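You operate a simulated robot arm through the tools that you are given. There is no shell and no other tool.

The job below is to be done with a simulated robot arm. You get a single attempt, and the scene is never put back.

JOB
On the air header, put the sieve and duster on 2 bar and the filter on 6 bar.
Fine: use cross valves 4 and 7; shut a section valve before you open a cross valve, so the two supplies never join; the other branches keep their pressure, and valves you don't need stay as they are.

The check looks at the end state, three seconds after you hand in, the way a careful person would. Anything else that was tipped, shoved, dropped, spilled or broken makes it a failure.

ROBOT AND FRAMES
A 7-joint arm with a three-finger gripper, fixed in place. Base frame: the origin is on the floor under the middle of its stand, x ahead of it, y to its left, z up. Readings come in m, degrees, newtons and seconds.
It reaches about 1.342 m from its shoulder. Its first joint turns from -166.0 to 166.0 degrees. Payload 2.69 kg.
The TCP is the grasp point between the finger pads, 0.03 m short of the fingertips. In the tool frame z runs along the fingers and y along their closing line. The gripper opens to 0.128 m; its body begins 0.117 m behind the TCP.
Orientation is told as [roll, pitch, yaw] about the base's x, y, z axes, in that order, counted from this pose: with the fingers straight down and closing along the base's y, the tool's x points along the base's -x, its y along +y and its z along -z.

CONTROLS
- The arm moves only by the tool drive_tool. Its argument "steps" is one flat list of numbers, 7 for each row, row after row: the turn, a rotation vector about the tool's x, y, z in units of 90 degrees (1.0 is 90 degrees), then the shift along the tool's x, y, z in units of 150 mm (1.0 is 150 mm), then the gripper command, from -1 (fully open) to 1 (shut), values between in proportion. In form: [rx, ry, rz, x, y, z, fingers, rx, ry, rz, x, y, z, fingers, ...]. A call has 1 to 20 rows; each row is the pose to reach, as a shift and turn from the pose commanded when the call began, along the tool's axes at that moment. A call with a number of a shift or a turn outside -1 to 1 is refused whole. Each row takes 0.2 s and may step no farther than 0.05 m and 8.6 degrees from the row before; otherwise, or with a gripper value out of range, the whole call is refused. A pose out of reach is approached as far as the arm can. The call stops where the force on the tool passes 50 N (or 10 N more than at its start, if that is more) or the arm is blocked; 0.2 s more then pass. Each finger travels about 0.127 m/s and halts on what it meets, pressing with about 21 N; the grip force reading is that of the motor and also rises with nothing between the fingers. The clock runs only during rows and for 0.2 s after the last one: add rows that repeat a pose to give the fingers time. The reply holds the time, the measured pose of the TCP, the force on the tool along the base axes, the opening and the grip force, in the units named above and with some noise, with the torque about the TCP (base axes, N m) and any sound that the robot's microphone picked up, and new pictures: "pictures" is both (left out), scene, wrist or none.
- Cameras (640 x 400 px; columns grow to the right, rows downward): "scene" is fixed at [0.2169, 0.523, 1.7414]; the picture's right is [-0.76, -0.65, 0.00], its down [-0.33, 0.38, -0.86] and it looks along [0.56, -0.65, -0.51] (base axes); focal length 341 px, centre (320, 200). "wrist" rides on the gripper at [0.058, 0.054, -0.131] in the tool frame; the picture's right is [-0.68, 0.74, 0.00], its down [-0.62, -0.57, -0.55] and it looks along [-0.40, -0.37, 0.84] (tool axes); focal length 234 px, centre (320, 200). There is no depth. A picture from a camera that has moved, and an enlarged one, comes with that camera's place and axes in the base frame and with its lens. The place of the scene camera against the robot may be out by one fixed shift of up to 0.025 m in any direction.
- move_column(by): moves the trunk up (or, below 0, down) by that many m; the arm rides with it, the base frame stays. It gives what a move gives, with no picture.
- zoom(camera, box): a new picture of the part [left, top, right, bottom] of that camera's present view, enlarged. It takes no simulated time.
- sign_off(): hands the job in; it is judged then, once.

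Nothing tells you positions but the pictures and the camera data. Unless the task says otherwise, let go and move clear before handing in.

The tools are called after "Call:" as name(argument=value, ...) on one line, values as JSON. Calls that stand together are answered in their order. drive_tool: Moves the arm, as the interface text tells. Its arguments: {"type":"object","properties":{"steps":{"type":"array","items":{"type":"number"}},"pictures":{"type":"string","enum":["both","scene","wrist","none"]}},"required":["steps"]} The other tools are called the same way: move_column (by) moves the trunk up or down; zoom (camera, box) takes an enlarged picture of a part of a camera's view; sign_off () hands the job in.

At the start:

```text
t: 0.0
position: [0.4892, -0.362, 1.5176]
orientation: [-0.1, 0.0, 0.0]
force: [0.8, 0.1, 0.7]
moment: [0.01, 0.0, 0.0]
width: 0.1282
grasp_force: 0.0
trunk travel left (down, up): [-0.225, 0.125]
```

scene: 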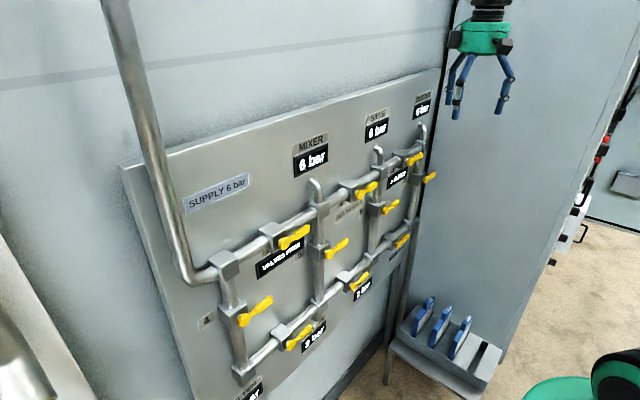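
wrist: 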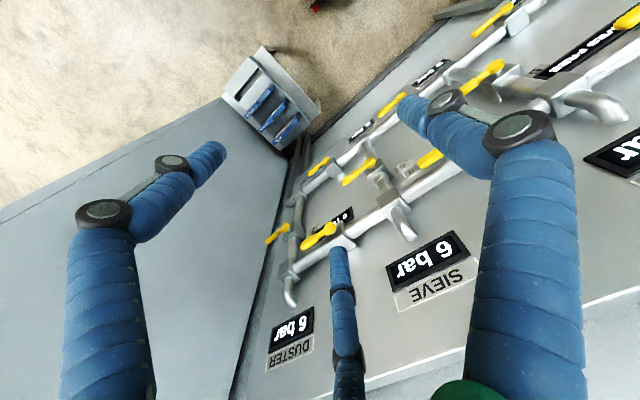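

I see a wall panel with two horizontal pipes (6 bar supply on top, another below) with yellow valve handles, and the gripper hanging right of it. I'll zoom in to read the labels and valve states before moving anything.

Call:
zoom(camera="scene", box=[180, 200, 340, 300])

Call:
zoom(camera="scene", box=[180, 300, 340, 400])

Call:
zoom(camera="scene", box=[300, 150, 460, 250])

Call:
zoom(camera="scene", box=[300, 210, 460, 310])

Call:
zoom(camera="scene", box=[290, 80, 450, 180])

Call:
zoom(camera="wrist", box=[240, 80, 480, 230])

Call:
zoom(camera="wrist", box=[400, 0, 640, 150])

```text
4.00 times, centred on (260, 250) of scene
camera zoom: at [0.2169, 0.523, 1.7414], right [-0.76, -0.65, 0.0], down [-0.33, 0.38, -0.86], along [0.56, -0.65, -0.51], focal length 1362 px, centre (560, 0)
```

zoom: 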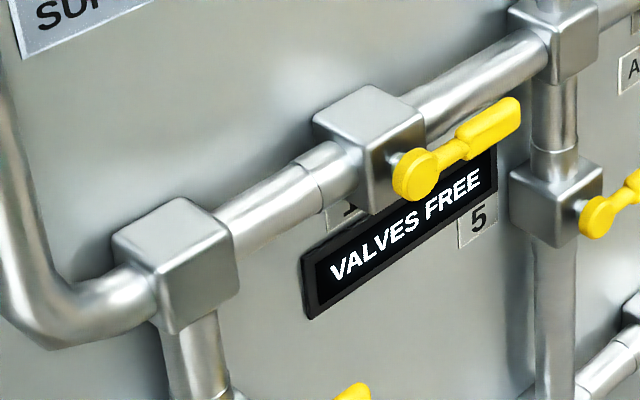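

```text
4.00 times, centred on (260, 350) of scene
camera zoom: at [0.2169, 0.523, 1.7414], right [-0.76, -0.65, 0.0], down [-0.33, 0.38, -0.86], along [0.56, -0.65, -0.51], focal length 1362 px, centre (560, -400)
```

zoom: 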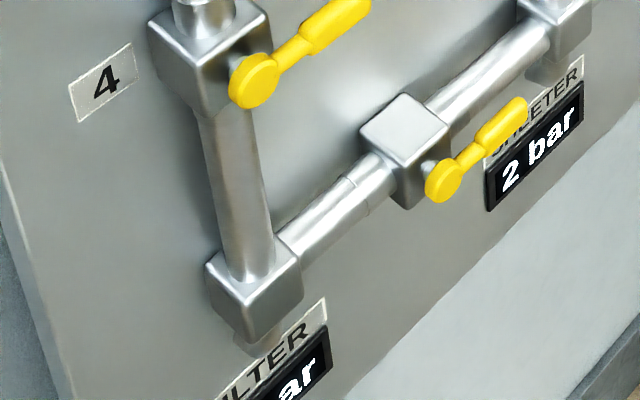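

```text
4.00 times, centred on (380, 200) of scene
camera zoom: at [0.2169, 0.523, 1.7414], right [-0.76, -0.65, 0.0], down [-0.33, 0.38, -0.86], along [0.56, -0.65, -0.51], focal length 1362 px, centre (80, 200)
```

zoom: 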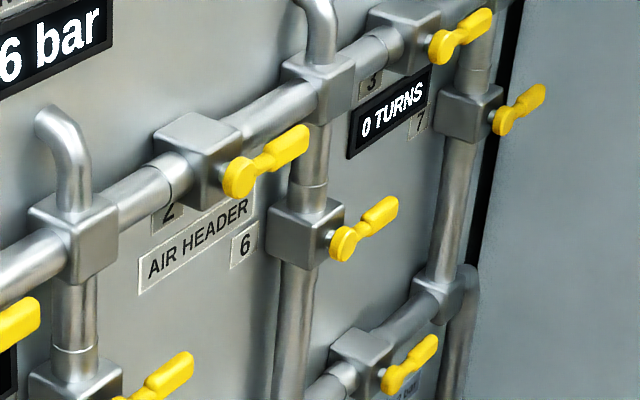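

```text
4.00 times, centred on (380, 260) of scene
camera zoom: at [0.2169, 0.523, 1.7414], right [-0.76, -0.65, 0.0], down [-0.33, 0.38, -0.86], along [0.56, -0.65, -0.51], focal length 1362 px, centre (80, -40)
```

zoom: 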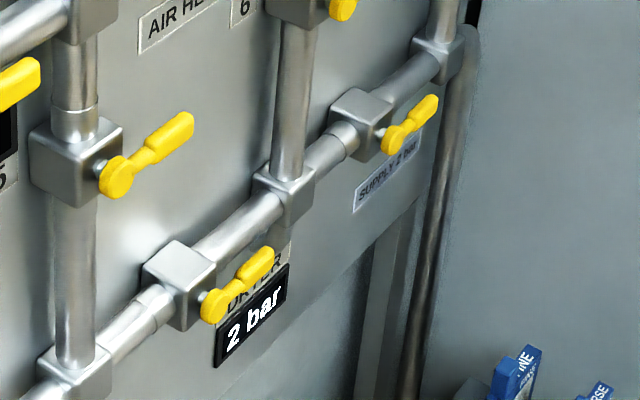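

```text
4.00 times, centred on (370, 130) of scene
camera zoom: at [0.2169, 0.523, 1.7414], right [-0.76, -0.65, 0.0], down [-0.33, 0.38, -0.86], along [0.56, -0.65, -0.51], focal length 1362 px, centre (120, 480)
```

zoom: 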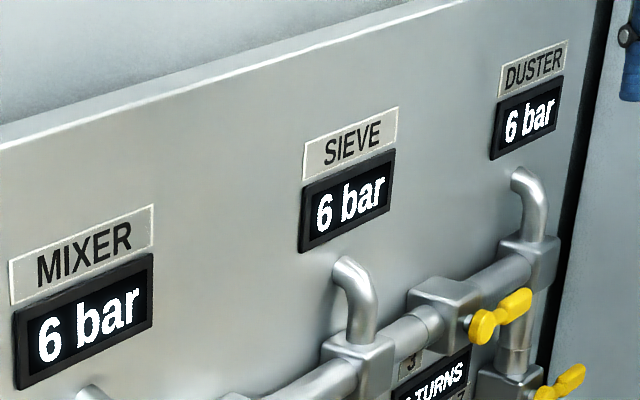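

```text
2.67 times, centred on (360, 155) of wrist
camera zoom: at [0.4319, -0.3086, 1.6489], right [0.68, 0.74, 0.0], down [0.62, -0.57, 0.55], along [0.4, -0.37, -0.84], focal length 624 px, centre (213, 320)
```

zoom: 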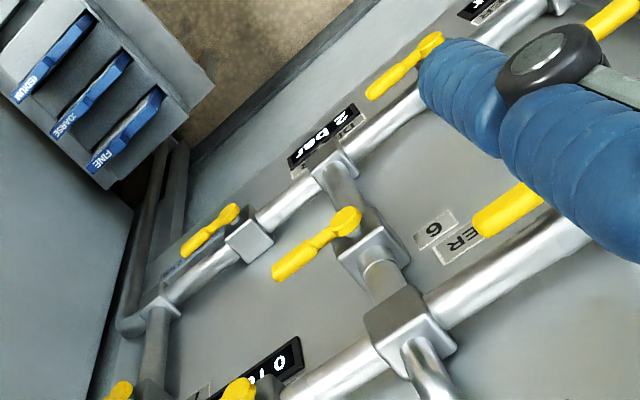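

```text
2.67 times, centred on (520, 75) of wrist
camera zoom: at [0.4319, -0.3086, 1.6489], right [0.68, 0.74, 0.0], down [0.62, -0.57, 0.55], along [0.4, -0.37, -0.84], focal length 624 px, centre (-213, 533)
```

zoom: 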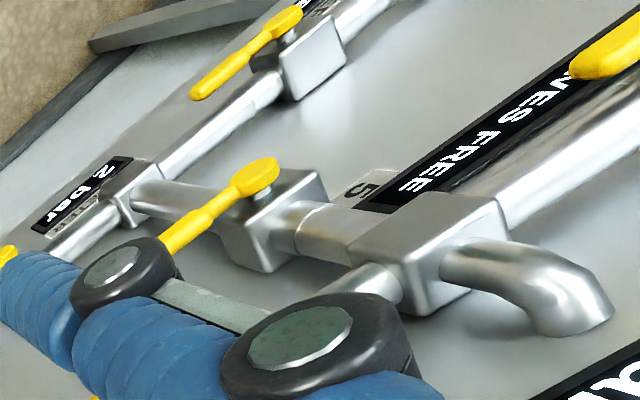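

The header reads as a ladder. The top rail is 6 bar with section valves 1-2-3, the bottom rail is 2 bar, and cross valves 4-7 are shut with their handles across the pipes. My plan is to shut the bottom-left section valve and then open 4, then shut section valve 2 and open 7. First I'll turn the gripper to face the panel (+x) where it is and close the fingers to see their shape.

Call:
drive_tool(steps=[0, -0.0909, 0, 0, 0, 0, -1, 0, -0.1818, 0, 0, 0, 0, -1, 0, -0.2727, 0, 0, 0, 0, -1, 0, -0.3636, 0, 0, 0, 0, -1, 0, -0.4545, 0, 0, 0, 0, -1, 0, -0.5454, 0, 0, 0, 0, -1, 0, -0.6363, 0, 0, 0, 0, 0, 0, -0.7272, 0, 0, 0, 0, 1, 0, -0.8181, 0, 0, 0, 0, 1, 0, -0.909, 0, 0, 0, 0, 1, 0, -1.0, 0, 0, 0, 0, 1, 0, -1.0, 0, 0, 0, 0, 1, 0, -1.0, 0, 0, 0, 0, 1], pictures="both")

```text
t: 2.9
position: [0.4993, -0.3931, 1.4424]
orientation: [63.8, -82.0, -64.3]
force: [-0.2, -1.1, 0.2]
moment: [0.01, 0.0, 0.04]
width: 0.0024
grasp_force: 21.3
trunk travel left (down, up): [-0.225, 0.125]
stopped in row 13: the arm was blocked; the commanded pose is now the measured one
camera wrist: at [0.3672, -0.3307, 1.3997], right [0.05, 0.65, 0.76], down [-0.52, -0.63, 0.57], along [0.85, -0.42, 0.3], focal length 234 px, centre (320, 200)
```

scene: 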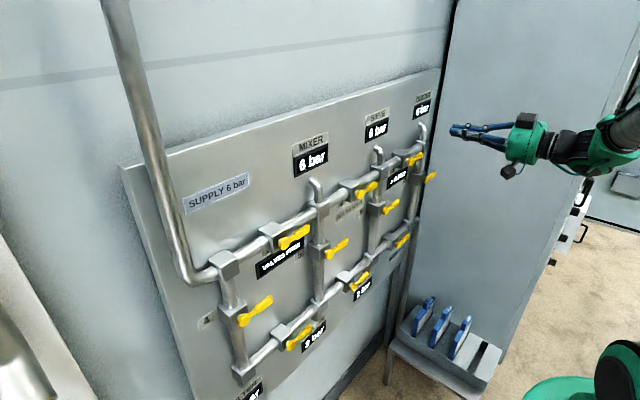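
wrist: 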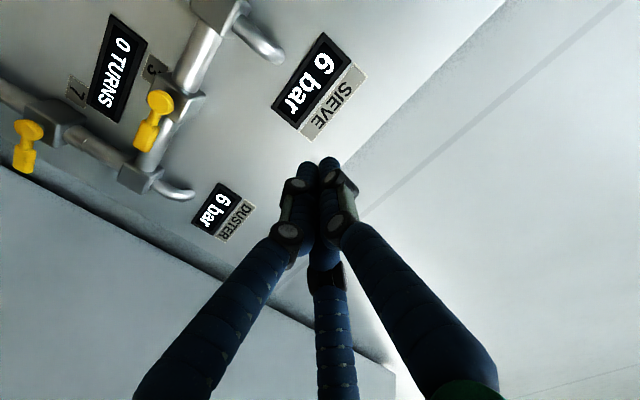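

The turn stalled just short of the target because it is high for this posture, but the tool now points almost straight at the panel. I'll zoom in on the closed fingertips and valve 3's handle to judge shapes and depths before lowering.

Call:
zoom(camera="wrist", box=[240, 140, 400, 240])

Call:
zoom(camera="wrist", box=[0, 60, 240, 210])

Call:
zoom(camera="scene", box=[420, 80, 580, 180])

```text
4.00 times, centred on (320, 190) of wrist
camera zoom: at [0.3672, -0.3307, 1.3997], right [0.05, 0.65, 0.76], down [-0.52, -0.63, 0.57], along [0.85, -0.42, 0.3], focal length 937 px, centre (320, 240)
```

zoom: 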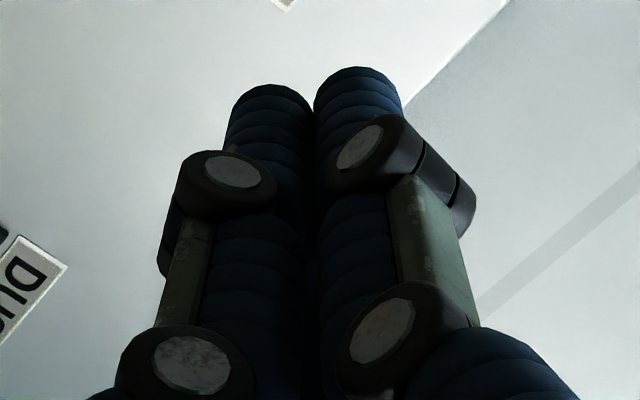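

```text
2.67 times, centred on (120, 135) of wrist
camera zoom: at [0.3672, -0.3307, 1.3997], right [0.05, 0.65, 0.76], down [-0.52, -0.63, 0.57], along [0.85, -0.42, 0.3], focal length 624 px, centre (853, 373)
```

zoom: 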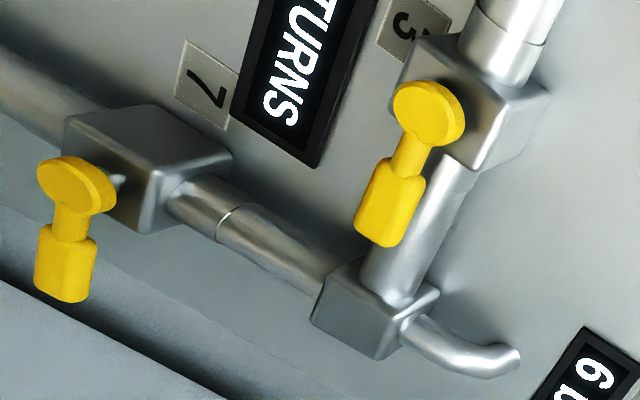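

```text
4.00 times, centred on (500, 130) of scene
camera zoom: at [0.2169, 0.523, 1.7414], right [-0.76, -0.65, 0.0], down [-0.33, 0.38, -0.86], along [0.56, -0.65, -0.51], focal length 1362 px, centre (-400, 480)
```

zoom: 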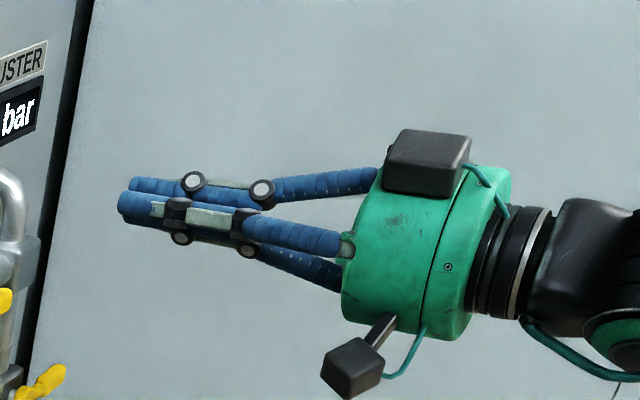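

Valves 3 and 7 triangulate consistently, with handle faces at x≈0.695. Each handle has a round hub and a paddle reaching about 85 mm toward -y. The closed fingers form a narrow poker, so I'll push the handles with it. Next I'll lower and level the tool, heading toward the bottom-left section valve.

Call:
drive_tool(steps=[0, 0, 0, 0.187, 0.111, 0.01, 1, -0.002, -0.009, -0.02, 0.374, 0.222, 0.02, 1, -0.004, -0.018, -0.04, 0.562, 0.332, 0.03, 1, -0.006, -0.027, -0.06, 0.749, 0.443, 0.04, 1, -0.008, -0.0354, -0.0777, 0.936, 0.554, 0.049, 1], pictures="none")

```text
t: 3.9
position: [0.4916, -0.3344, 1.268]
orientation: [58.9, -79.0, -60.8]
force: [-0.2, 0.4, -0.2]
moment: [0.0, 0.01, 0.01]
width: 0.0023
grasp_force: 21.5
trunk travel left (down, up): [-0.225, 0.125]
stopped in row 5: the arm was blocked; the commanded pose is now the measured one
```

The arm stalls because it is folded too tightly this close to its column, so the pose error grew. I'll move forward about 9 cm toward the panel, still clear of the handles, and level the tool there.

Call:
drive_tool(steps=[0, 0, 0, -0.019, 0.008, 0.2, 1, 0, 0, 0, -0.037, 0.017, 0.4, 1, 0, 0, 0, -0.056, 0.025, 0.597, 1, -0.007, -0.02, -0.035, -0.056, 0.025, 0.597, 1, -0.014, -0.041, -0.07, -0.056, 0.025, 0.597, 1, -0.021, -0.061, -0.105, -0.056, 0.025, 0.597, 1, -0.021, -0.061, -0.105, -0.056, 0.025, 0.597, 1], pictures="both")

```text
t: 5.5
position: [0.5832, -0.3339, 1.2712]
orientation: [-115.5, -89.5, 115.5]
force: [-0.4, 0.0, 0.4]
moment: [-0.01, 0.03, 0.0]
width: 0.0023
grasp_force: 20.7
trunk travel left (down, up): [-0.225, 0.125]
camera wrist: at [0.4522, -0.2811, 1.2124], right [0.0, 0.74, 0.67], down [-0.55, -0.56, 0.62], along [0.83, -0.37, 0.41], focal length 234 px, centre (320, 200)
```

scene: 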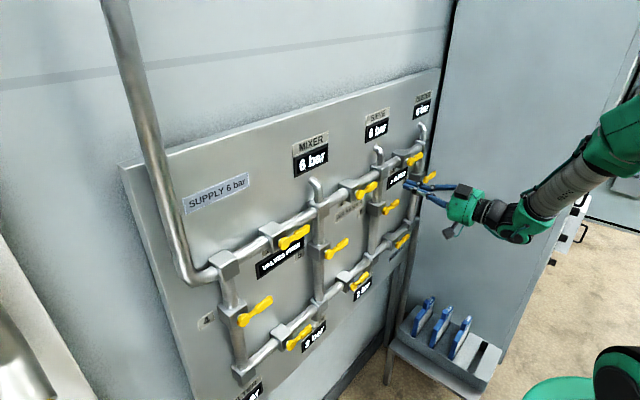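
wrist: 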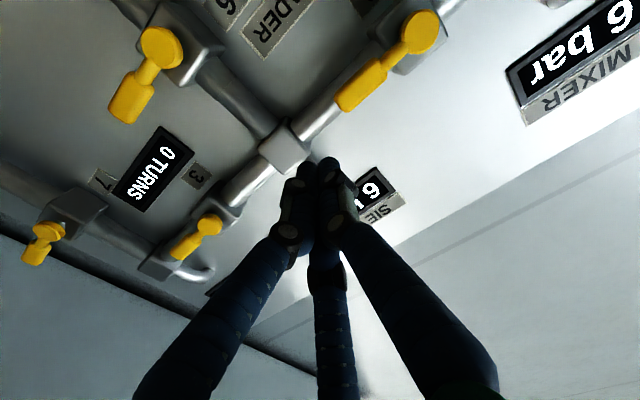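

The tool is now level and facing the panel. The wrist views put handle hubs at x≈0.687, with valve 2 at about y=-0.215, z=1.261 and valve 7 at about y=-0.681, z=1.123. I'll zoom in on the handles and displays to check depths before pushing.

Call:
zoom(camera="wrist", box=[280, 0, 480, 125])

Call:
zoom(camera="wrist", box=[80, 0, 280, 125])

Call:
zoom(camera="wrist", box=[0, 125, 260, 288])

Call:
zoom(camera="scene", box=[320, 130, 480, 230])

```text
3.20 times, centred on (380, 62) of wrist
camera zoom: at [0.4522, -0.2811, 1.2124], right [0.0, 0.74, 0.67], down [-0.55, -0.56, 0.62], along [0.83, -0.37, 0.41], focal length 749 px, centre (128, 640)
```

zoom: 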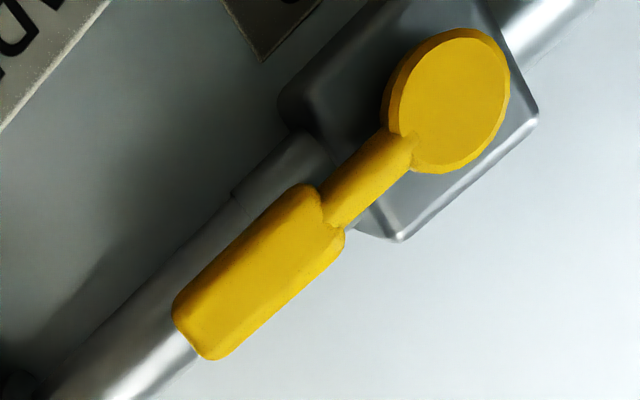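

```text
3.20 times, centred on (180, 62) of wrist
camera zoom: at [0.4522, -0.2811, 1.2124], right [0.0, 0.74, 0.67], down [-0.55, -0.56, 0.62], along [0.83, -0.37, 0.41], focal length 749 px, centre (768, 640)
```

zoom: 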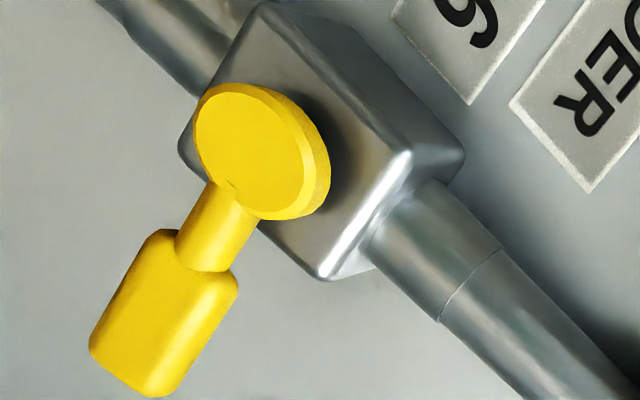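

```text
2.45 times, centred on (130, 206) of wrist
camera zoom: at [0.4522, -0.2811, 1.2124], right [0.0, 0.74, 0.67], down [-0.55, -0.56, 0.62], along [0.83, -0.37, 0.41], focal length 575 px, centre (786, 184)
```

zoom: 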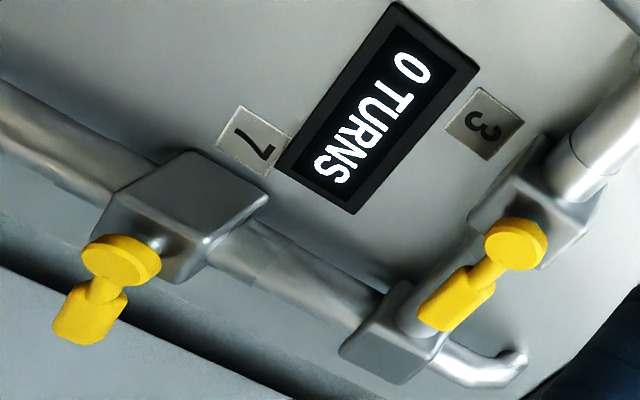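

```text
4.00 times, centred on (400, 180) of scene
camera zoom: at [0.2169, 0.523, 1.7414], right [-0.76, -0.65, 0.0], down [-0.33, 0.38, -0.86], along [0.56, -0.65, -0.51], focal length 1362 px, centre (0, 280)
```

zoom: 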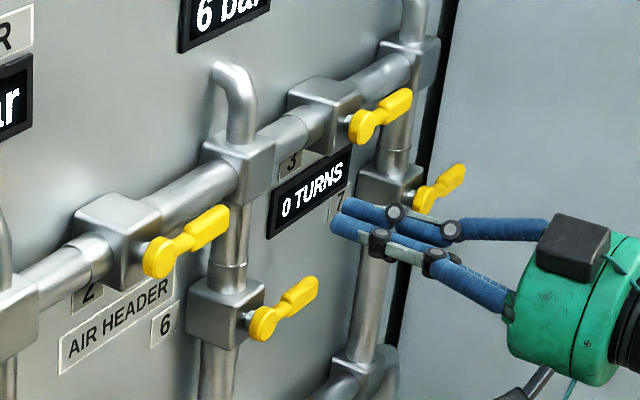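

The displays still read 0 TURNS. Valve 2's block is about 46 mm wide and its front face is at x≈0.71, with the paddle about 62 mm out from the pivot. I'll move the closed fingertips above valve 2's paddle and forward to its depth.

Call:
drive_tool(steps=[0, 0, 0, -0.15, 0.19, 0, 1, 0, 0, 0, -0.3, 0.38, 0, 1, 0, 0, 0, -0.3, 0.38, 0.2, 1, 0, 0, 0, -0.3, 0.38, 0.4, 1, 0, 0, 0, -0.3, 0.38, 0.5, 1, 0, 0, 0, -0.3, 0.38, 0.613, 1], pictures="both")

```text
t: 6.9
position: [0.6742, -0.2761, 1.3158]
orientation: [-114.3, -89.6, 114.3]
force: [0.0, -0.2, -0.4]
moment: [0.02, 0.02, -0.04]
width: 0.0023
grasp_force: 21.4
trunk travel left (down, up): [-0.225, 0.125]
camera wrist: at [0.5433, -0.2225, 1.2573], right [0.0, 0.74, 0.67], down [-0.55, -0.56, 0.62], along [0.83, -0.37, 0.41], focal length 234 px, centre (320, 200)
```

scene: 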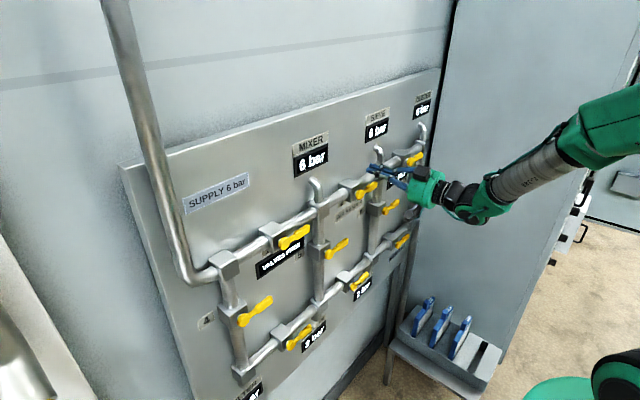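
wrist: 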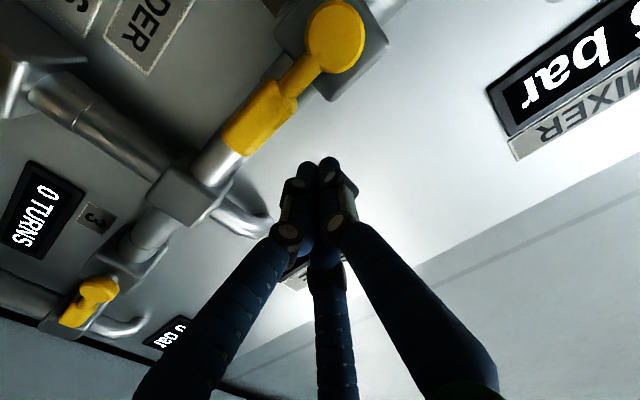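

The fingertips sit about 55 mm above valve 2's paddle at the right depth, with the pivot at about y=-0.214, z=1.260. I'll nudge gently downward to learn which way the handle turns.

Call:
drive_tool(steps=[0, 0, 0, 0.06, 0, 0, 1, 0, 0, 0, 0.12, 0, 0, 1, 0, 0, 0, 0.17, 0, 0, 1, 0, 0, 0, 0.21, 0, 0, 1, 0, 0, 0, 0.25, 0, 0, 1, 0, 0, 0, 0.29, 0, 0, 1], pictures="both")

```text
t: 8.3
position: [0.6771, -0.2785, 1.2873]
orientation: [-145.6, -88.4, 145.8]
force: [3.2, -2.3, 11.5]
moment: [-0.09, -0.06, 0.03]
width: 0.0021
grasp_force: 20.4
trunk travel left (down, up): [-0.225, 0.125]
stopped in row 6: the force on the tool passed its limit at 55 N (the readings are from after the stop); the commanded pose is now the measured one
camera wrist: at [0.5476, -0.2256, 1.2258], right [-0.02, 0.75, 0.66], down [-0.56, -0.56, 0.61], along [0.83, -0.36, 0.43], focal length 234 px, centre (320, 200)
```

scene: 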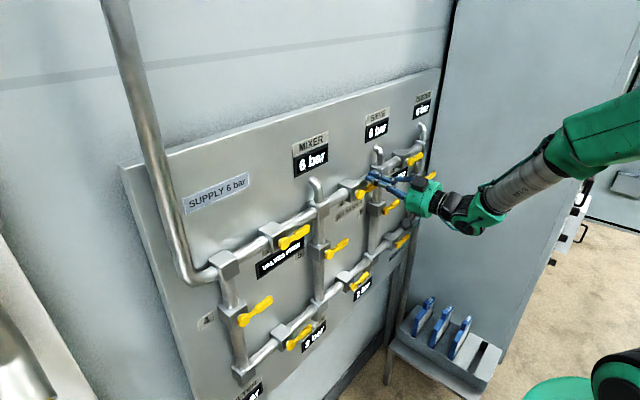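
wrist: 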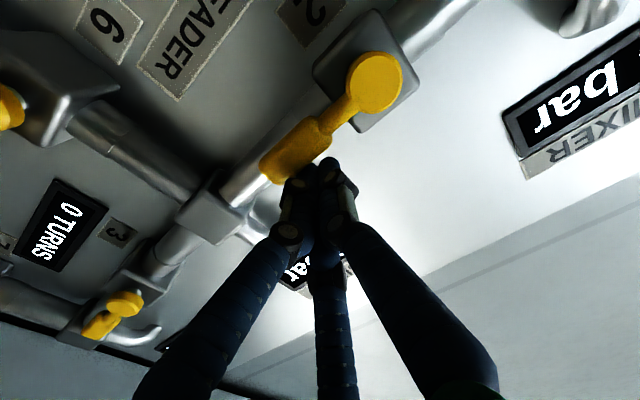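

The paddle resisted at once with no rotation at 55 N, so downward is against its stop. The handle must swing upward. I'll back off, go around, and come up beneath the paddle.

Call:
drive_tool(steps=[0, 0, 0, -0.13, 0, 0, 1, 0.002, 0.0147, 0.0102, -0.13, 0, -0.25, 1, 0.002, 0.0147, 0.0102, -0.13, 0, -0.5, 1, 0.002, 0.0147, 0.0102, 0.1, 0, -0.5, 1, 0.002, 0.0147, 0.0102, 0.33, 0, -0.5, 1, 0.002, 0.0147, 0.0102, 0.55, 0, -0.5, 1, 0.002, 0.0147, 0.0102, 0.55, 0, -0.25, 1, 0.002, 0.0147, 0.0102, 0.55, 0, 0, 1, 0.002, 0.0147, 0.0102, 0.55, 0, 0, 1], pictures="wrist")

```text
t: 10.3
position: [0.6795, -0.2786, 1.2014]
orientation: [26.3, -89.6, -26.5]
force: [0.3, -0.5, 0.0]
moment: [-0.01, -0.02, -0.03]
width: 0.0022
grasp_force: 20.8
trunk travel left (down, up): [-0.225, 0.125]
camera wrist: at [0.5484, -0.2244, 1.1446], right [0.0, 0.73, 0.68], down [-0.55, -0.57, 0.62], along [0.84, -0.37, 0.4], focal length 234 px, centre (320, 200)
```

wrist: 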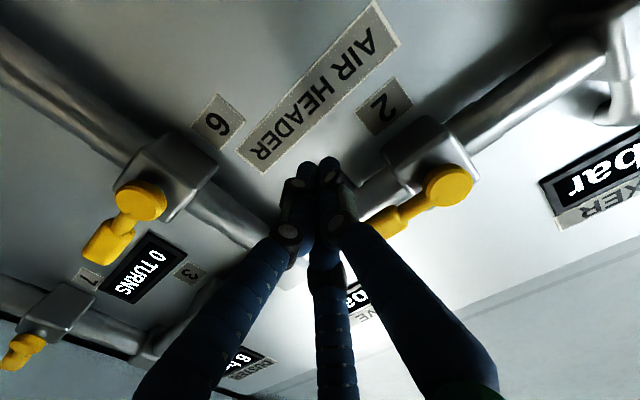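

The tips are now about 3 cm below valve 2's paddle. I'll push up gently along the handle's arc for the first 20 degrees.

Call:
drive_tool(steps=[0, 0, 0, -0.09, 0, 0, 1, 0, 0, 0, -0.16, 0, 0, 1, 0, 0, 0, -0.217, 0.004, 0, 1, 0, 0, 0, -0.255, -0.01, 0, 1, 0, 0, 0, -0.294, -0.019, 0, 1, 0, 0, 0, -0.334, -0.025, 0, 1, 0, 0, 0, -0.374, -0.029, 0, 1], pictures="both")

```text
t: 11.9
position: [0.6778, -0.2844, 1.2589]
orientation: [31.3, -89.9, -31.5]
force: [0.1, 0.7, -0.1]
moment: [0.02, 0.04, -0.04]
width: 0.0023
grasp_force: 21.0
trunk travel left (down, up): [-0.225, 0.125]
camera wrist: at [0.5474, -0.2307, 1.2013], right [0.0, 0.73, 0.68], down [-0.55, -0.57, 0.62], along [0.84, -0.37, 0.4], focal length 234 px, centre (320, 200)
```

scene: 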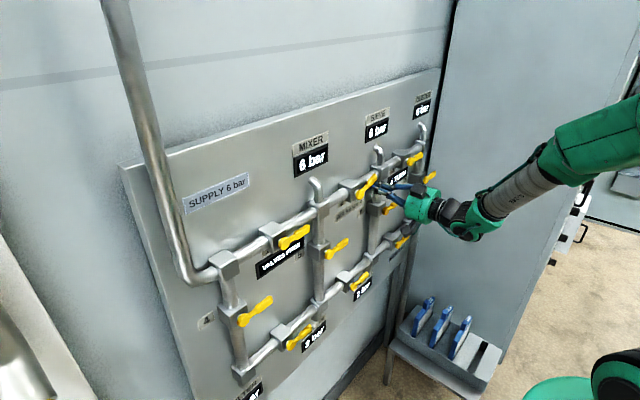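
wrist: 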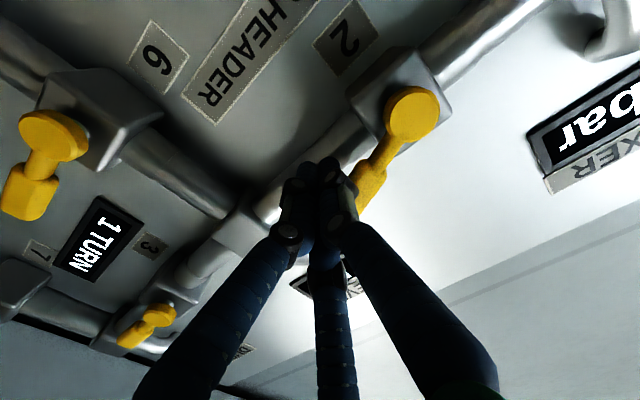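

The handle swings upward with almost no force, and the counter now shows "1 TURN". I'll continue the arc to the full 90 degrees, pushing lightly into the end stop.

Call:
drive_tool(steps=[0, 0, 0, -0.036, 0.006, 0, 1, 0, 0, 0, -0.071, 0.013, 0, 1, 0, 0, 0, -0.11, 0.022, 0, 1, 0, 0, 0, -0.149, 0.031, 0, 1, 0, 0, 0, -0.186, 0.047, 0, 1, 0, 0, 0, -0.223, 0.063, 0, 1, 0, 0, 0, -0.257, 0.084, 0, 1, 0, 0, 0, -0.29, 0.106, 0, 1, 0, 0, 0, -0.32, 0.133, 0, 1, 0, 0, 0, -0.349, 0.161, 0, 1, 0, 0, 0, -0.373, 0.193, 0, 1, 0, 0, 0, -0.397, 0.225, 0, 1, 0, 0, 0, -0.416, 0.26, 0, 1, 0, 0, 0, -0.434, 0.296, 0, 1, 0, 0, 0, -0.443, 0.315, 0, 1], pictures="both")

```text
t: 15.1
position: [0.6782, -0.2442, 1.3216]
orientation: [40.5, -89.3, -41.0]
force: [0.0, -20.9, -3.7]
moment: [-0.08, 0.01, -0.03]
width: 0.002
grasp_force: 21.1
trunk travel left (down, up): [-0.225, 0.125]
stopped in row 15: the force on the tool passed its limit at 54 N (the readings are from after the stop); the commanded pose is now the measured one
camera wrist: at [0.5469, -0.1888, 1.2652], right [0.01, 0.73, 0.68], down [-0.55, -0.56, 0.62], along [0.84, -0.38, 0.39], focal length 234 px, centre (320, 200)
```

scene: 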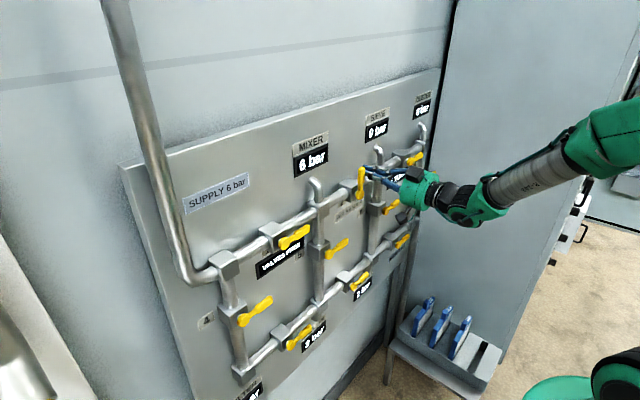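
wrist: 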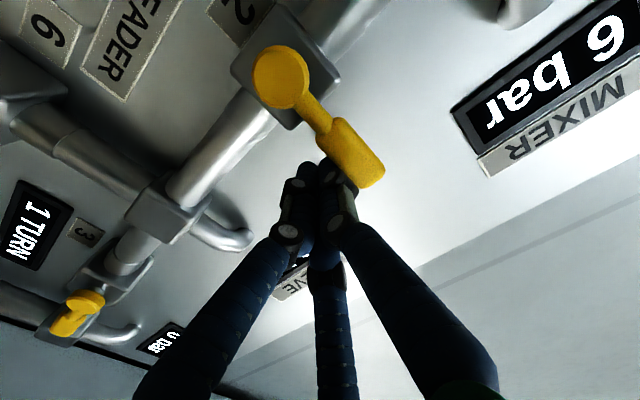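

Valve 2's handle is now vertical and hard against its stop, so that section is shut. I'll check the displays before going on.

Call:
zoom(camera="scene", box=[280, 80, 440, 180])

Call:
zoom(camera="scene", box=[200, 220, 400, 345])

Call:
zoom(camera="scene", box=[320, 150, 480, 250])

```text
4.00 times, centred on (360, 130) of scene
camera zoom: at [0.2169, 0.523, 1.7414], right [-0.76, -0.65, 0.0], down [-0.33, 0.38, -0.86], along [0.56, -0.65, -0.51], focal length 1362 px, centre (160, 480)
```

zoom: 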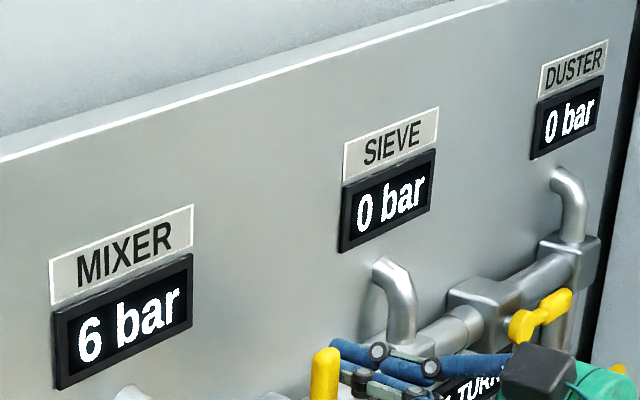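

```text
3.20 times, centred on (300, 282) of scene
camera zoom: at [0.2169, 0.523, 1.7414], right [-0.76, -0.65, 0.0], down [-0.33, 0.38, -0.86], along [0.56, -0.65, -0.51], focal length 1090 px, centre (384, -64)
```

zoom: 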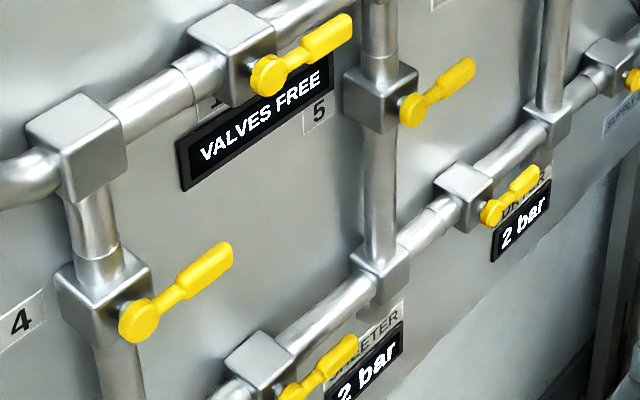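

```text
4.00 times, centred on (400, 200) of scene
camera zoom: at [0.2169, 0.523, 1.7414], right [-0.76, -0.65, 0.0], down [-0.33, 0.38, -0.86], along [0.56, -0.65, -0.51], focal length 1362 px, centre (0, 200)
```

zoom: 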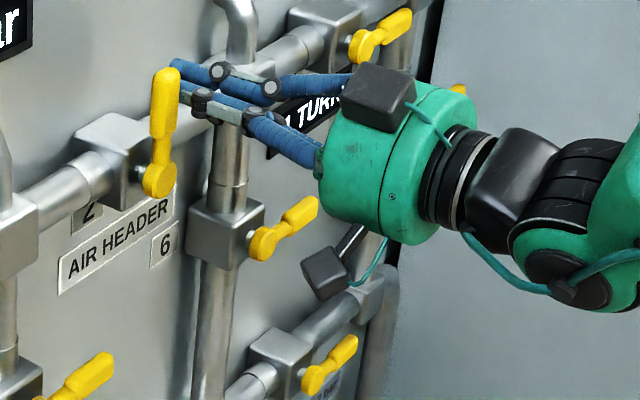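

Sieve and duster now read 0 bar, mixer still 6, and sheeter and dryer still 2, as expected. Next is cross valve 7, pivot about y=-0.681, z=1.123. I'll back off valve 2, retract to x≈0.58 and move right and down toward the underside of valve 7's paddle.

Call:
drive_tool(steps=[0, 0, 0, 0, -0.133, 0, 1, -0.0056, -0.0058, -0.0051, 0, -0.133, -0.22, 1, -0.0056, -0.0058, -0.0051, 0, -0.133, -0.44, 1, -0.0056, -0.0058, -0.0051, 0, -0.133, -0.65, 1, -0.0056, -0.0058, -0.0051, 0.2, -0.306, -0.65, 1, -0.0056, -0.0058, -0.0051, 0.4, -0.48, -0.65, 1, -0.0056, -0.0058, -0.0051, 0.6, -0.653, -0.65, 1, -0.0056, -0.0058, -0.0051, 0.8, -0.827, -0.65, 1, -0.0056, -0.0058, -0.0051, 1.0, -1.0, -0.65, 1], pictures="none")

Call:
drive_tool(steps=[0, 0, 0, 0.17, -0.25, 0, 1, 0, 0, 0, 0.34, -0.5, 0, 1, 0, 0, 0, 0.51, -0.75, 0, 1, 0, 0, 0, 0.68, -1.0, 0, 1], pictures="both")

```text
t: 17.1
position: [0.5776, -0.3875, 1.1698]
orientation: [-56.0, -89.8, 55.9]
force: [0.4, 2.0, -0.2]
moment: [-0.02, 0.03, -0.18]
width: 0.0022
grasp_force: 21.1
trunk travel left (down, up): [-0.225, 0.125]
```

```text
t: 18.1
position: [0.5781, -0.5388, 1.0698]
orientation: [-102.7, -89.8, 102.6]
force: [0.6, -0.7, 0.6]
moment: [0.0, 0.0, -0.04]
width: 0.0024
grasp_force: 21.3
trunk travel left (down, up): [-0.225, 0.125]
camera wrist: at [0.4475, -0.4864, 1.012], right [0.0, 0.74, 0.67], down [-0.55, -0.56, 0.62], along [0.84, -0.37, 0.41], focal length 234 px, centre (320, 200)
```

scene: 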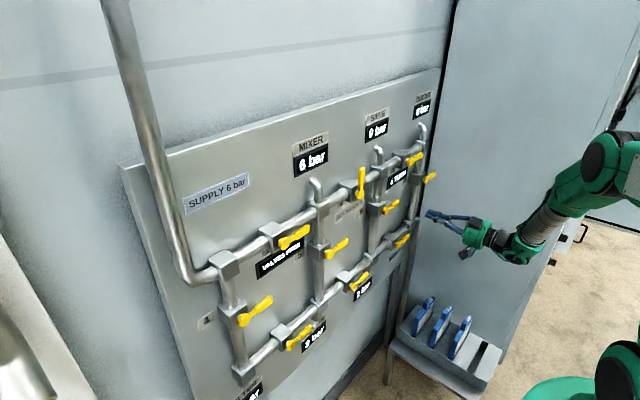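
wrist: 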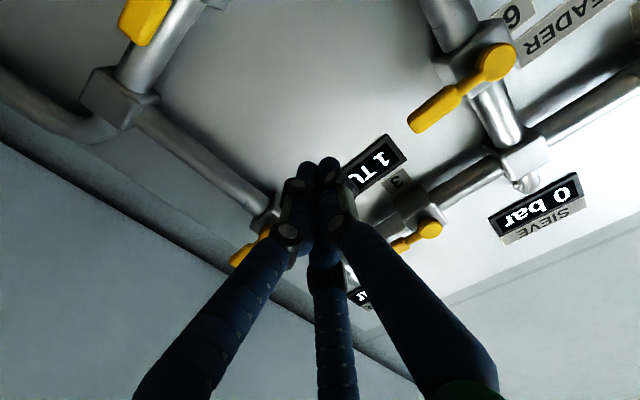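

The path is clear, and the cabinet face is at about y≈-0.90, well beyond valve 7's handle tip. I'll continue right to sit below valve 7's paddle and then ease forward.

Call:
drive_tool(steps=[0, 0, 0, 0, -0.25, 0, 1, 0, 0, 0, 0, -0.5, 0, 1, 0, 0, 0, 0, -0.75, 0, 1, 0, 0, 0, 0, -1.0, 0, 1], pictures="both")

```text
t: 19.1
position: [0.5806, -0.6915, 1.0677]
orientation: [-100.6, -89.9, 100.8]
force: [-0.4, 0.9, -0.5]
moment: [-0.04, 0.02, -0.05]
width: 0.0024
grasp_force: 20.8
trunk travel left (down, up): [-0.225, 0.125]
camera wrist: at [0.449, -0.6382, 1.0102], right [0.0, 0.74, 0.68], down [-0.55, -0.56, 0.62], along [0.84, -0.37, 0.41], focal length 234 px, centre (320, 200)
```

scene: 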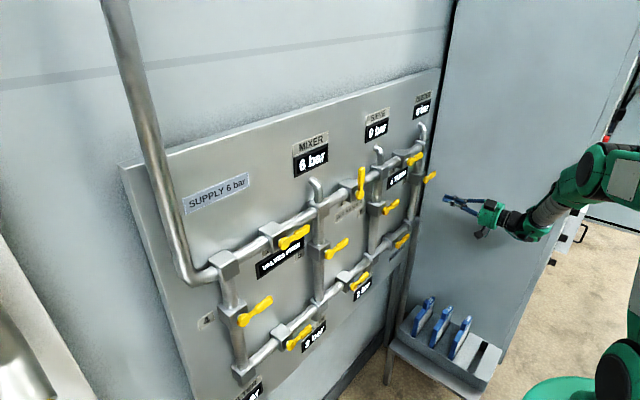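
wrist: 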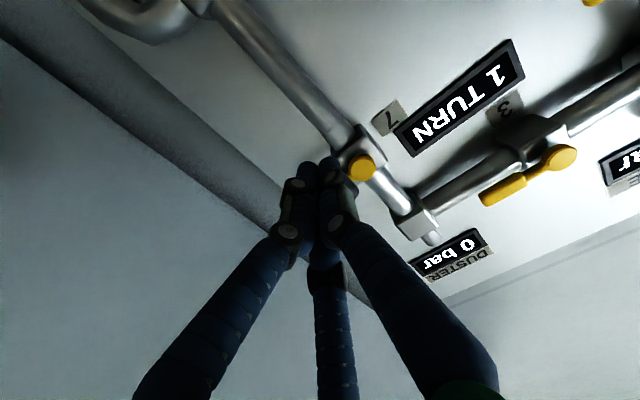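

Valve 7's pivot is confirmed at about y=-0.680, z=1.125. I'll shift right under the paddle and move forward to its depth.

Call:
drive_tool(steps=[0, 0, 0, 0, -0.18, 0, 1, 0, 0, 0, 0, -0.35, 0, 1, 0, 0, 0, 0, -0.35, 0.22, 1, 0, 0, 0, 0, -0.35, 0.44, 1, 0, 0, 0, 0, -0.35, 0.643, 1, 0, 0, 0, 0, -0.35, 0.643, 1], pictures="both")

```text
t: 20.5
position: [0.676, -0.7443, 1.0733]
orientation: [-97.9, -89.8, 97.9]
force: [0.3, 0.2, -0.5]
moment: [0.04, -0.03, 0.01]
width: 0.0021
grasp_force: 21.1
trunk travel left (down, up): [-0.225, 0.125]
camera wrist: at [0.5455, -0.6904, 1.0144], right [0.0, 0.74, 0.67], down [-0.55, -0.56, 0.62], along [0.84, -0.37, 0.41], focal length 234 px, centre (320, 200)
```

scene: 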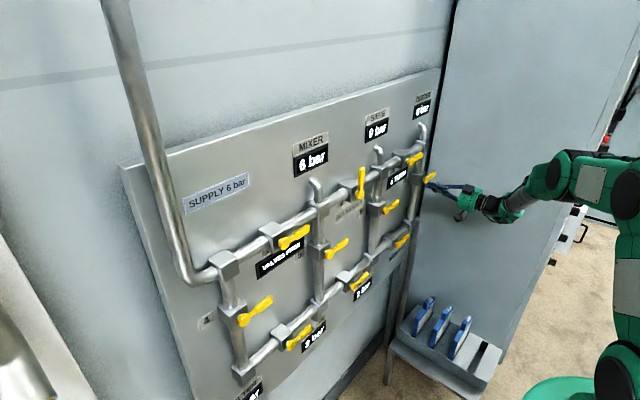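
wrist: 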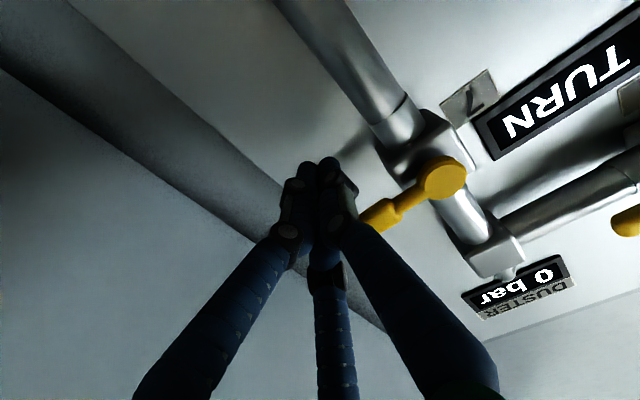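

The tips are beneath valve 7's paddle. I'll push upward gently and check that it turns this way.

Call:
drive_tool(steps=[0, 0, 0, -0.07, 0, 0, 1, 0, 0, 0, -0.13, 0, 0, 1, 0, 0, 0, -0.18, 0.005, 0, 1, 0, 0, 0, -0.22, -0.005, 0, 1, 0, 0, 0, -0.257, -0.015, 0, 1, 0, 0, 0, -0.297, -0.02, 0, 1, 0, 0, 0, -0.337, -0.025, 0, 1], pictures="both")

```text
t: 21.8
position: [0.6735, -0.7402, 1.0985]
orientation: [43.4, -89.0, -43.2]
force: [-2.8, 3.2, -10.4]
moment: [0.01, 0.12, 0.05]
width: 0.0021
grasp_force: 20.7
trunk travel left (down, up): [-0.225, 0.125]
stopped in row 6: the force on the tool passed its limit at 54 N (the readings are from after the stop); the commanded pose is now the measured one
camera wrist: at [0.5415, -0.6855, 1.0417], right [0.01, 0.73, 0.69], down [-0.54, -0.57, 0.62], along [0.84, -0.37, 0.39], focal length 234 px, centre (320, 200)
```

scene: 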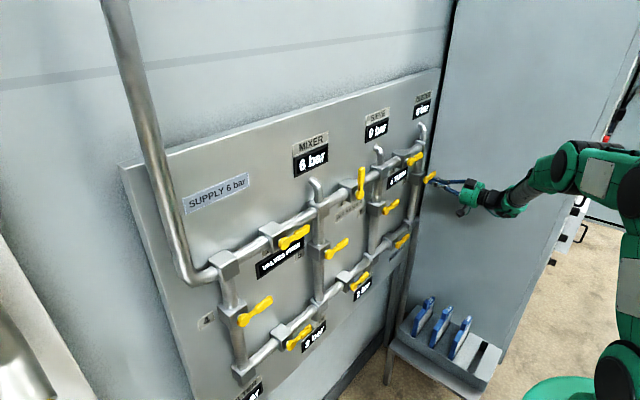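
wrist: 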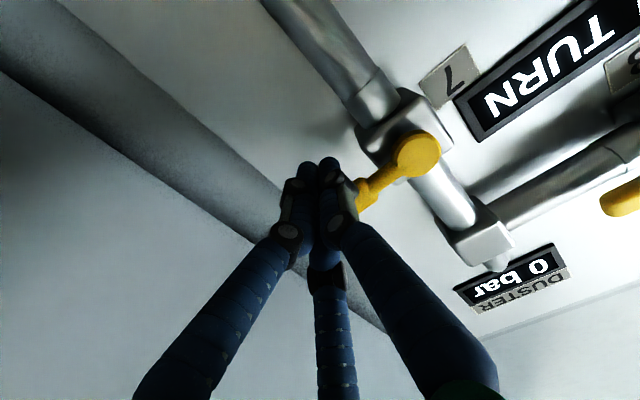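

Up is blocked for this one, so opening a cross valve means swinging the handle down. That fits section valves closing upward. I'll back out, go over the top of valve 7's paddle and push down instead.

Call:
drive_tool(steps=[0, 0, 0, 0.1, 0, 0, 1, 0.002, -0.0081, -0.0076, 0.1, 0, -0.26, 1, 0.002, -0.0081, -0.0076, 0.1, 0, -0.53, 1, 0.002, -0.0081, -0.0076, -0.12, -0.025, -0.53, 1, 0.002, -0.0081, -0.0076, -0.34, -0.025, -0.53, 1, 0.002, -0.0081, -0.0076, -0.55, -0.025, -0.53, 1, 0.002, -0.0081, -0.0076, -0.55, -0.025, -0.26, 1, 0.002, -0.0081, -0.0076, -0.55, -0.025, 0.02, 1, 0.002, -0.0081, -0.0076, -0.55, -0.025, 0.02, 1], pictures="wrist")

```text
t: 23.8
position: [0.6806, -0.7426, 1.1829]
orientation: [-115.3, -89.7, 115.1]
force: [1.1, -0.8, -0.6]
moment: [0.01, -0.04, -0.01]
width: 0.002
grasp_force: 21.0
trunk travel left (down, up): [-0.225, 0.125]
camera wrist: at [0.5492, -0.6901, 1.1237], right [0.0, 0.74, 0.67], down [-0.55, -0.56, 0.62], along [0.84, -0.37, 0.41], focal length 234 px, centre (320, 200)
```

wrist: 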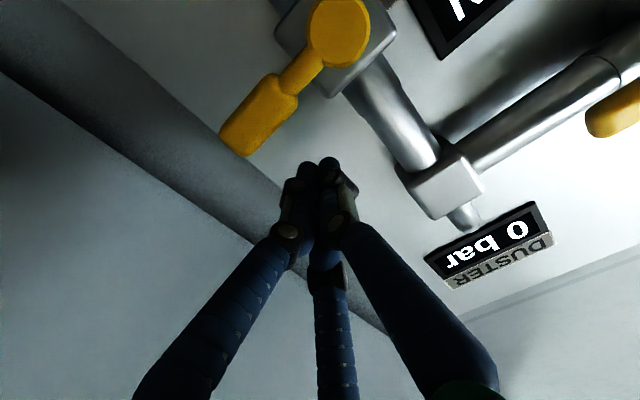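

I'm now above valve 7's paddle, with the pivot reconfirmed at about y=-0.680, z=1.126. I'll push down along the arc to the full quarter turn, stopping if it resists.

Call:
drive_tool(steps=[0, 0, 0, 0.1, 0, -0.02, 1, 0, 0, 0, 0.16, -0.005, -0.02, 1, 0, 0, 0, 0.206, -0.009, -0.02, 1, 0, 0, 0, 0.245, -0.022, -0.02, 1, 0, 0, 0, 0.283, -0.033, -0.02, 1, 0, 0, 0, 0.323, -0.039, -0.02, 1, 0, 0, 0, 0.363, -0.043, -0.02, 1, 0, 0, 0, 0.443, -0.039, -0.02, 1, 0, 0, 0, 0.521, -0.021, -0.02, 1, 0, 0, 0, 0.595, 0.011, -0.02, 1, 0, 0, 0, 0.662, 0.054, -0.02, 1, 0, 0, 0, 0.721, 0.109, -0.02, 1, 0, 0, 0, 0.746, 0.14, -0.02, 1, 0, 0, 0, 0.769, 0.173, -0.02, 1, 0, 0, 0, 0.79, 0.21, -0.02, 1, 0, 0, 0, 0.806, 0.244, -0.02, 1, 0, 0, 0, 0.815, 0.267, -0.02, 1], pictures="both")

```text
t: 27.4
position: [0.6727, -0.7081, 1.0623]
orientation: [-129.1, -89.7, 128.8]
force: [1.0, -26.3, -0.6]
moment: [0.01, 0.36, -0.14]
width: 0.0022
grasp_force: 20.7
trunk travel left (down, up): [-0.225, 0.125]
camera wrist: at [0.5433, -0.655, 1.0031], right [0.0, 0.74, 0.67], down [-0.55, -0.56, 0.62], along [0.83, -0.37, 0.41], focal length 234 px, centre (320, 200)
```

scene: 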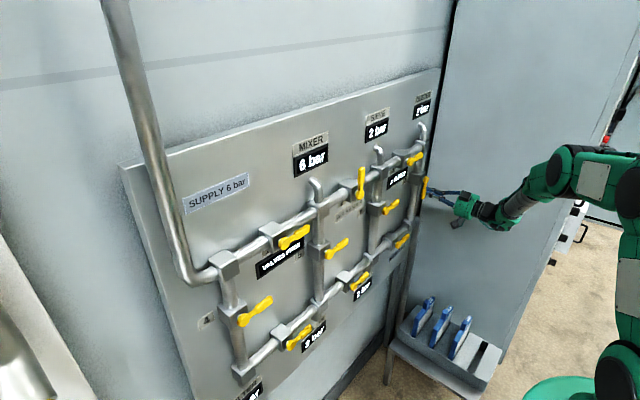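
wrist: 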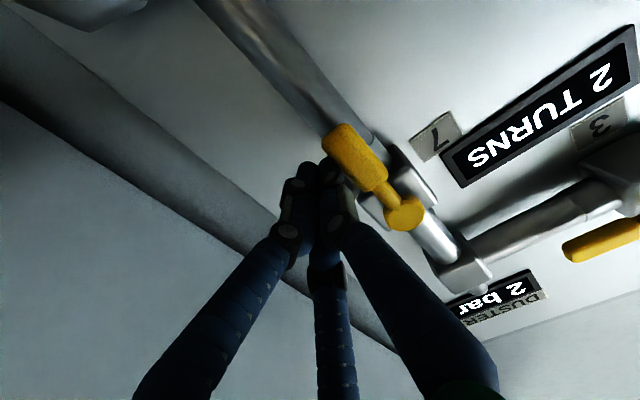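

Valve 7's handle is now vertical, in line with its pipe and pressed to its stop. The displays show 2 TURNS, and sieve and duster at 2 bar. I'll zoom to verify.

Call:
zoom(camera="scene", box=[280, 80, 440, 180])

Call:
zoom(camera="scene", box=[340, 130, 480, 218])

Call:
zoom(camera="scene", box=[200, 220, 400, 345])

```text
4.00 times, centred on (360, 130) of scene
camera zoom: at [0.2169, 0.523, 1.7414], right [-0.76, -0.65, 0.0], down [-0.33, 0.38, -0.86], along [0.56, -0.65, -0.51], focal length 1362 px, centre (160, 480)
```

zoom: 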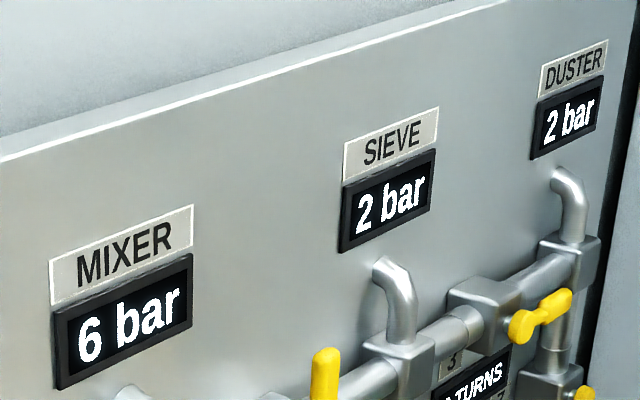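

```text
4.55 times, centred on (410, 174) of scene
camera zoom: at [0.2169, 0.523, 1.7414], right [-0.76, -0.65, 0.0], down [-0.33, 0.38, -0.86], along [0.56, -0.65, -0.51], focal length 1548 px, centre (-89, 318)
```

zoom: 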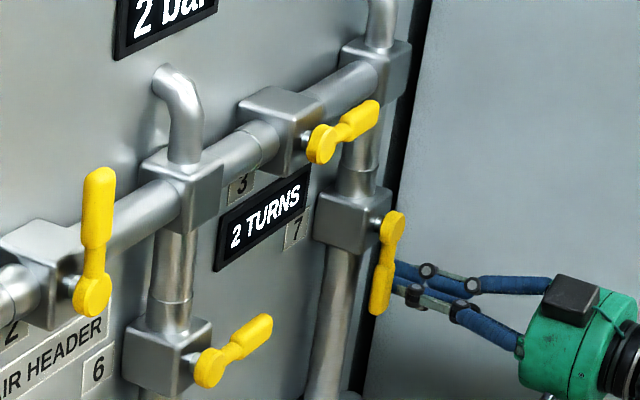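

```text
3.20 times, centred on (300, 282) of scene
camera zoom: at [0.2169, 0.523, 1.7414], right [-0.76, -0.65, 0.0], down [-0.33, 0.38, -0.86], along [0.56, -0.65, -0.51], focal length 1090 px, centre (384, -64)
```

zoom: 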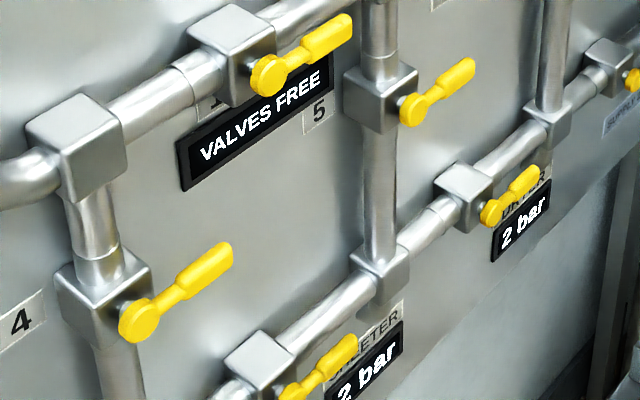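

Sieve and duster now read 2 bar, and mixer, sheeter and dryer are unchanged. Next is the bottom-left section valve at about y=0.09, z=0.90, whose handle must swing up to shut. I'll back off valve 7, retract, and travel left at low height.

Call:
drive_tool(steps=[0, 0, 0, 0, -0.17, 0, 1, 0, 0, 0, 0, -0.17, -0.21, 1, 0, 0, 0, 0, -0.17, -0.42, 1, 0, 0, 0, 0, -0.17, -0.62, 1, 0, 0, 0, 0.2, 0.06, -0.62, 1, 0, 0, 0, 0.4, 0.3, -0.62, 1, 0, 0, 0, 0.6, 0.53, -0.62, 1, 0, 0, 0, 0.8, 0.77, -0.62, 1, 0, 0, 0, 1.0, 1.0, -0.62, 1], pictures="none")

Call:
drive_tool(steps=[0, 0, 0, 0.1, 0.25, 0, 1, 0, 0, 0, 0.2, 0.5, 0, 1, 0, 0, 0, 0.3, 0.75, 0, 1, 0, 0, 0, 0.4, 1.0, 0, 1], pictures="both")

```text
t: 29.4
position: [0.5831, -0.5557, 0.9087]
orientation: [-129.7, -89.7, 129.7]
force: [0.4, -0.8, 0.6]
moment: [0.0, 0.07, 0.07]
width: 0.0021
grasp_force: 21.1
trunk travel left (down, up): [-0.225, 0.125]
```

```text
t: 30.4
position: [0.5824, -0.4079, 0.8493]
orientation: [-134.3, -89.8, 134.2]
force: [0.4, 0.3, 0.2]
moment: [-0.01, 0.01, 0.06]
width: 0.0025
grasp_force: 21.4
trunk travel left (down, up): [-0.225, 0.125]
camera wrist: at [0.4521, -0.3537, 0.7905], right [0.0, 0.74, 0.67], down [-0.55, -0.56, 0.62], along [0.83, -0.37, 0.41], focal length 234 px, centre (320, 200)
```

scene: 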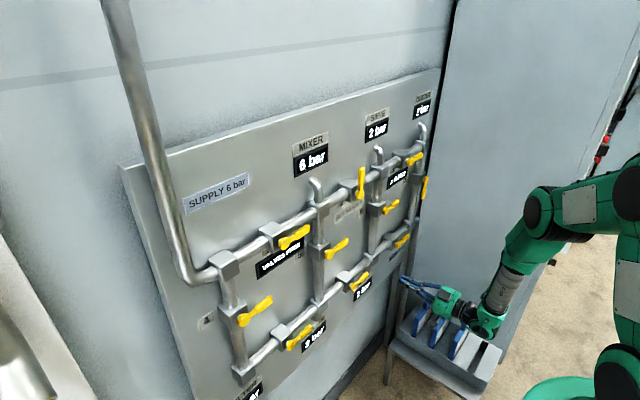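
wrist: 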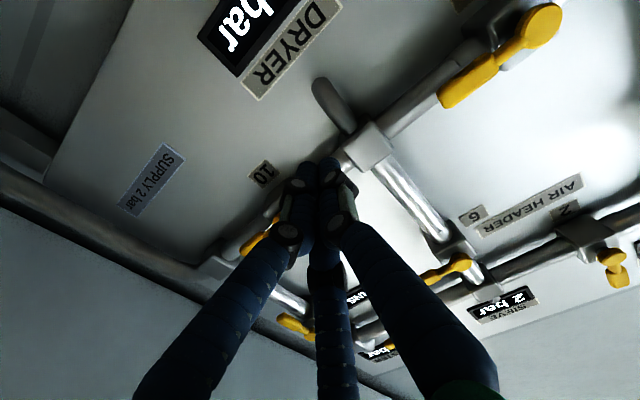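

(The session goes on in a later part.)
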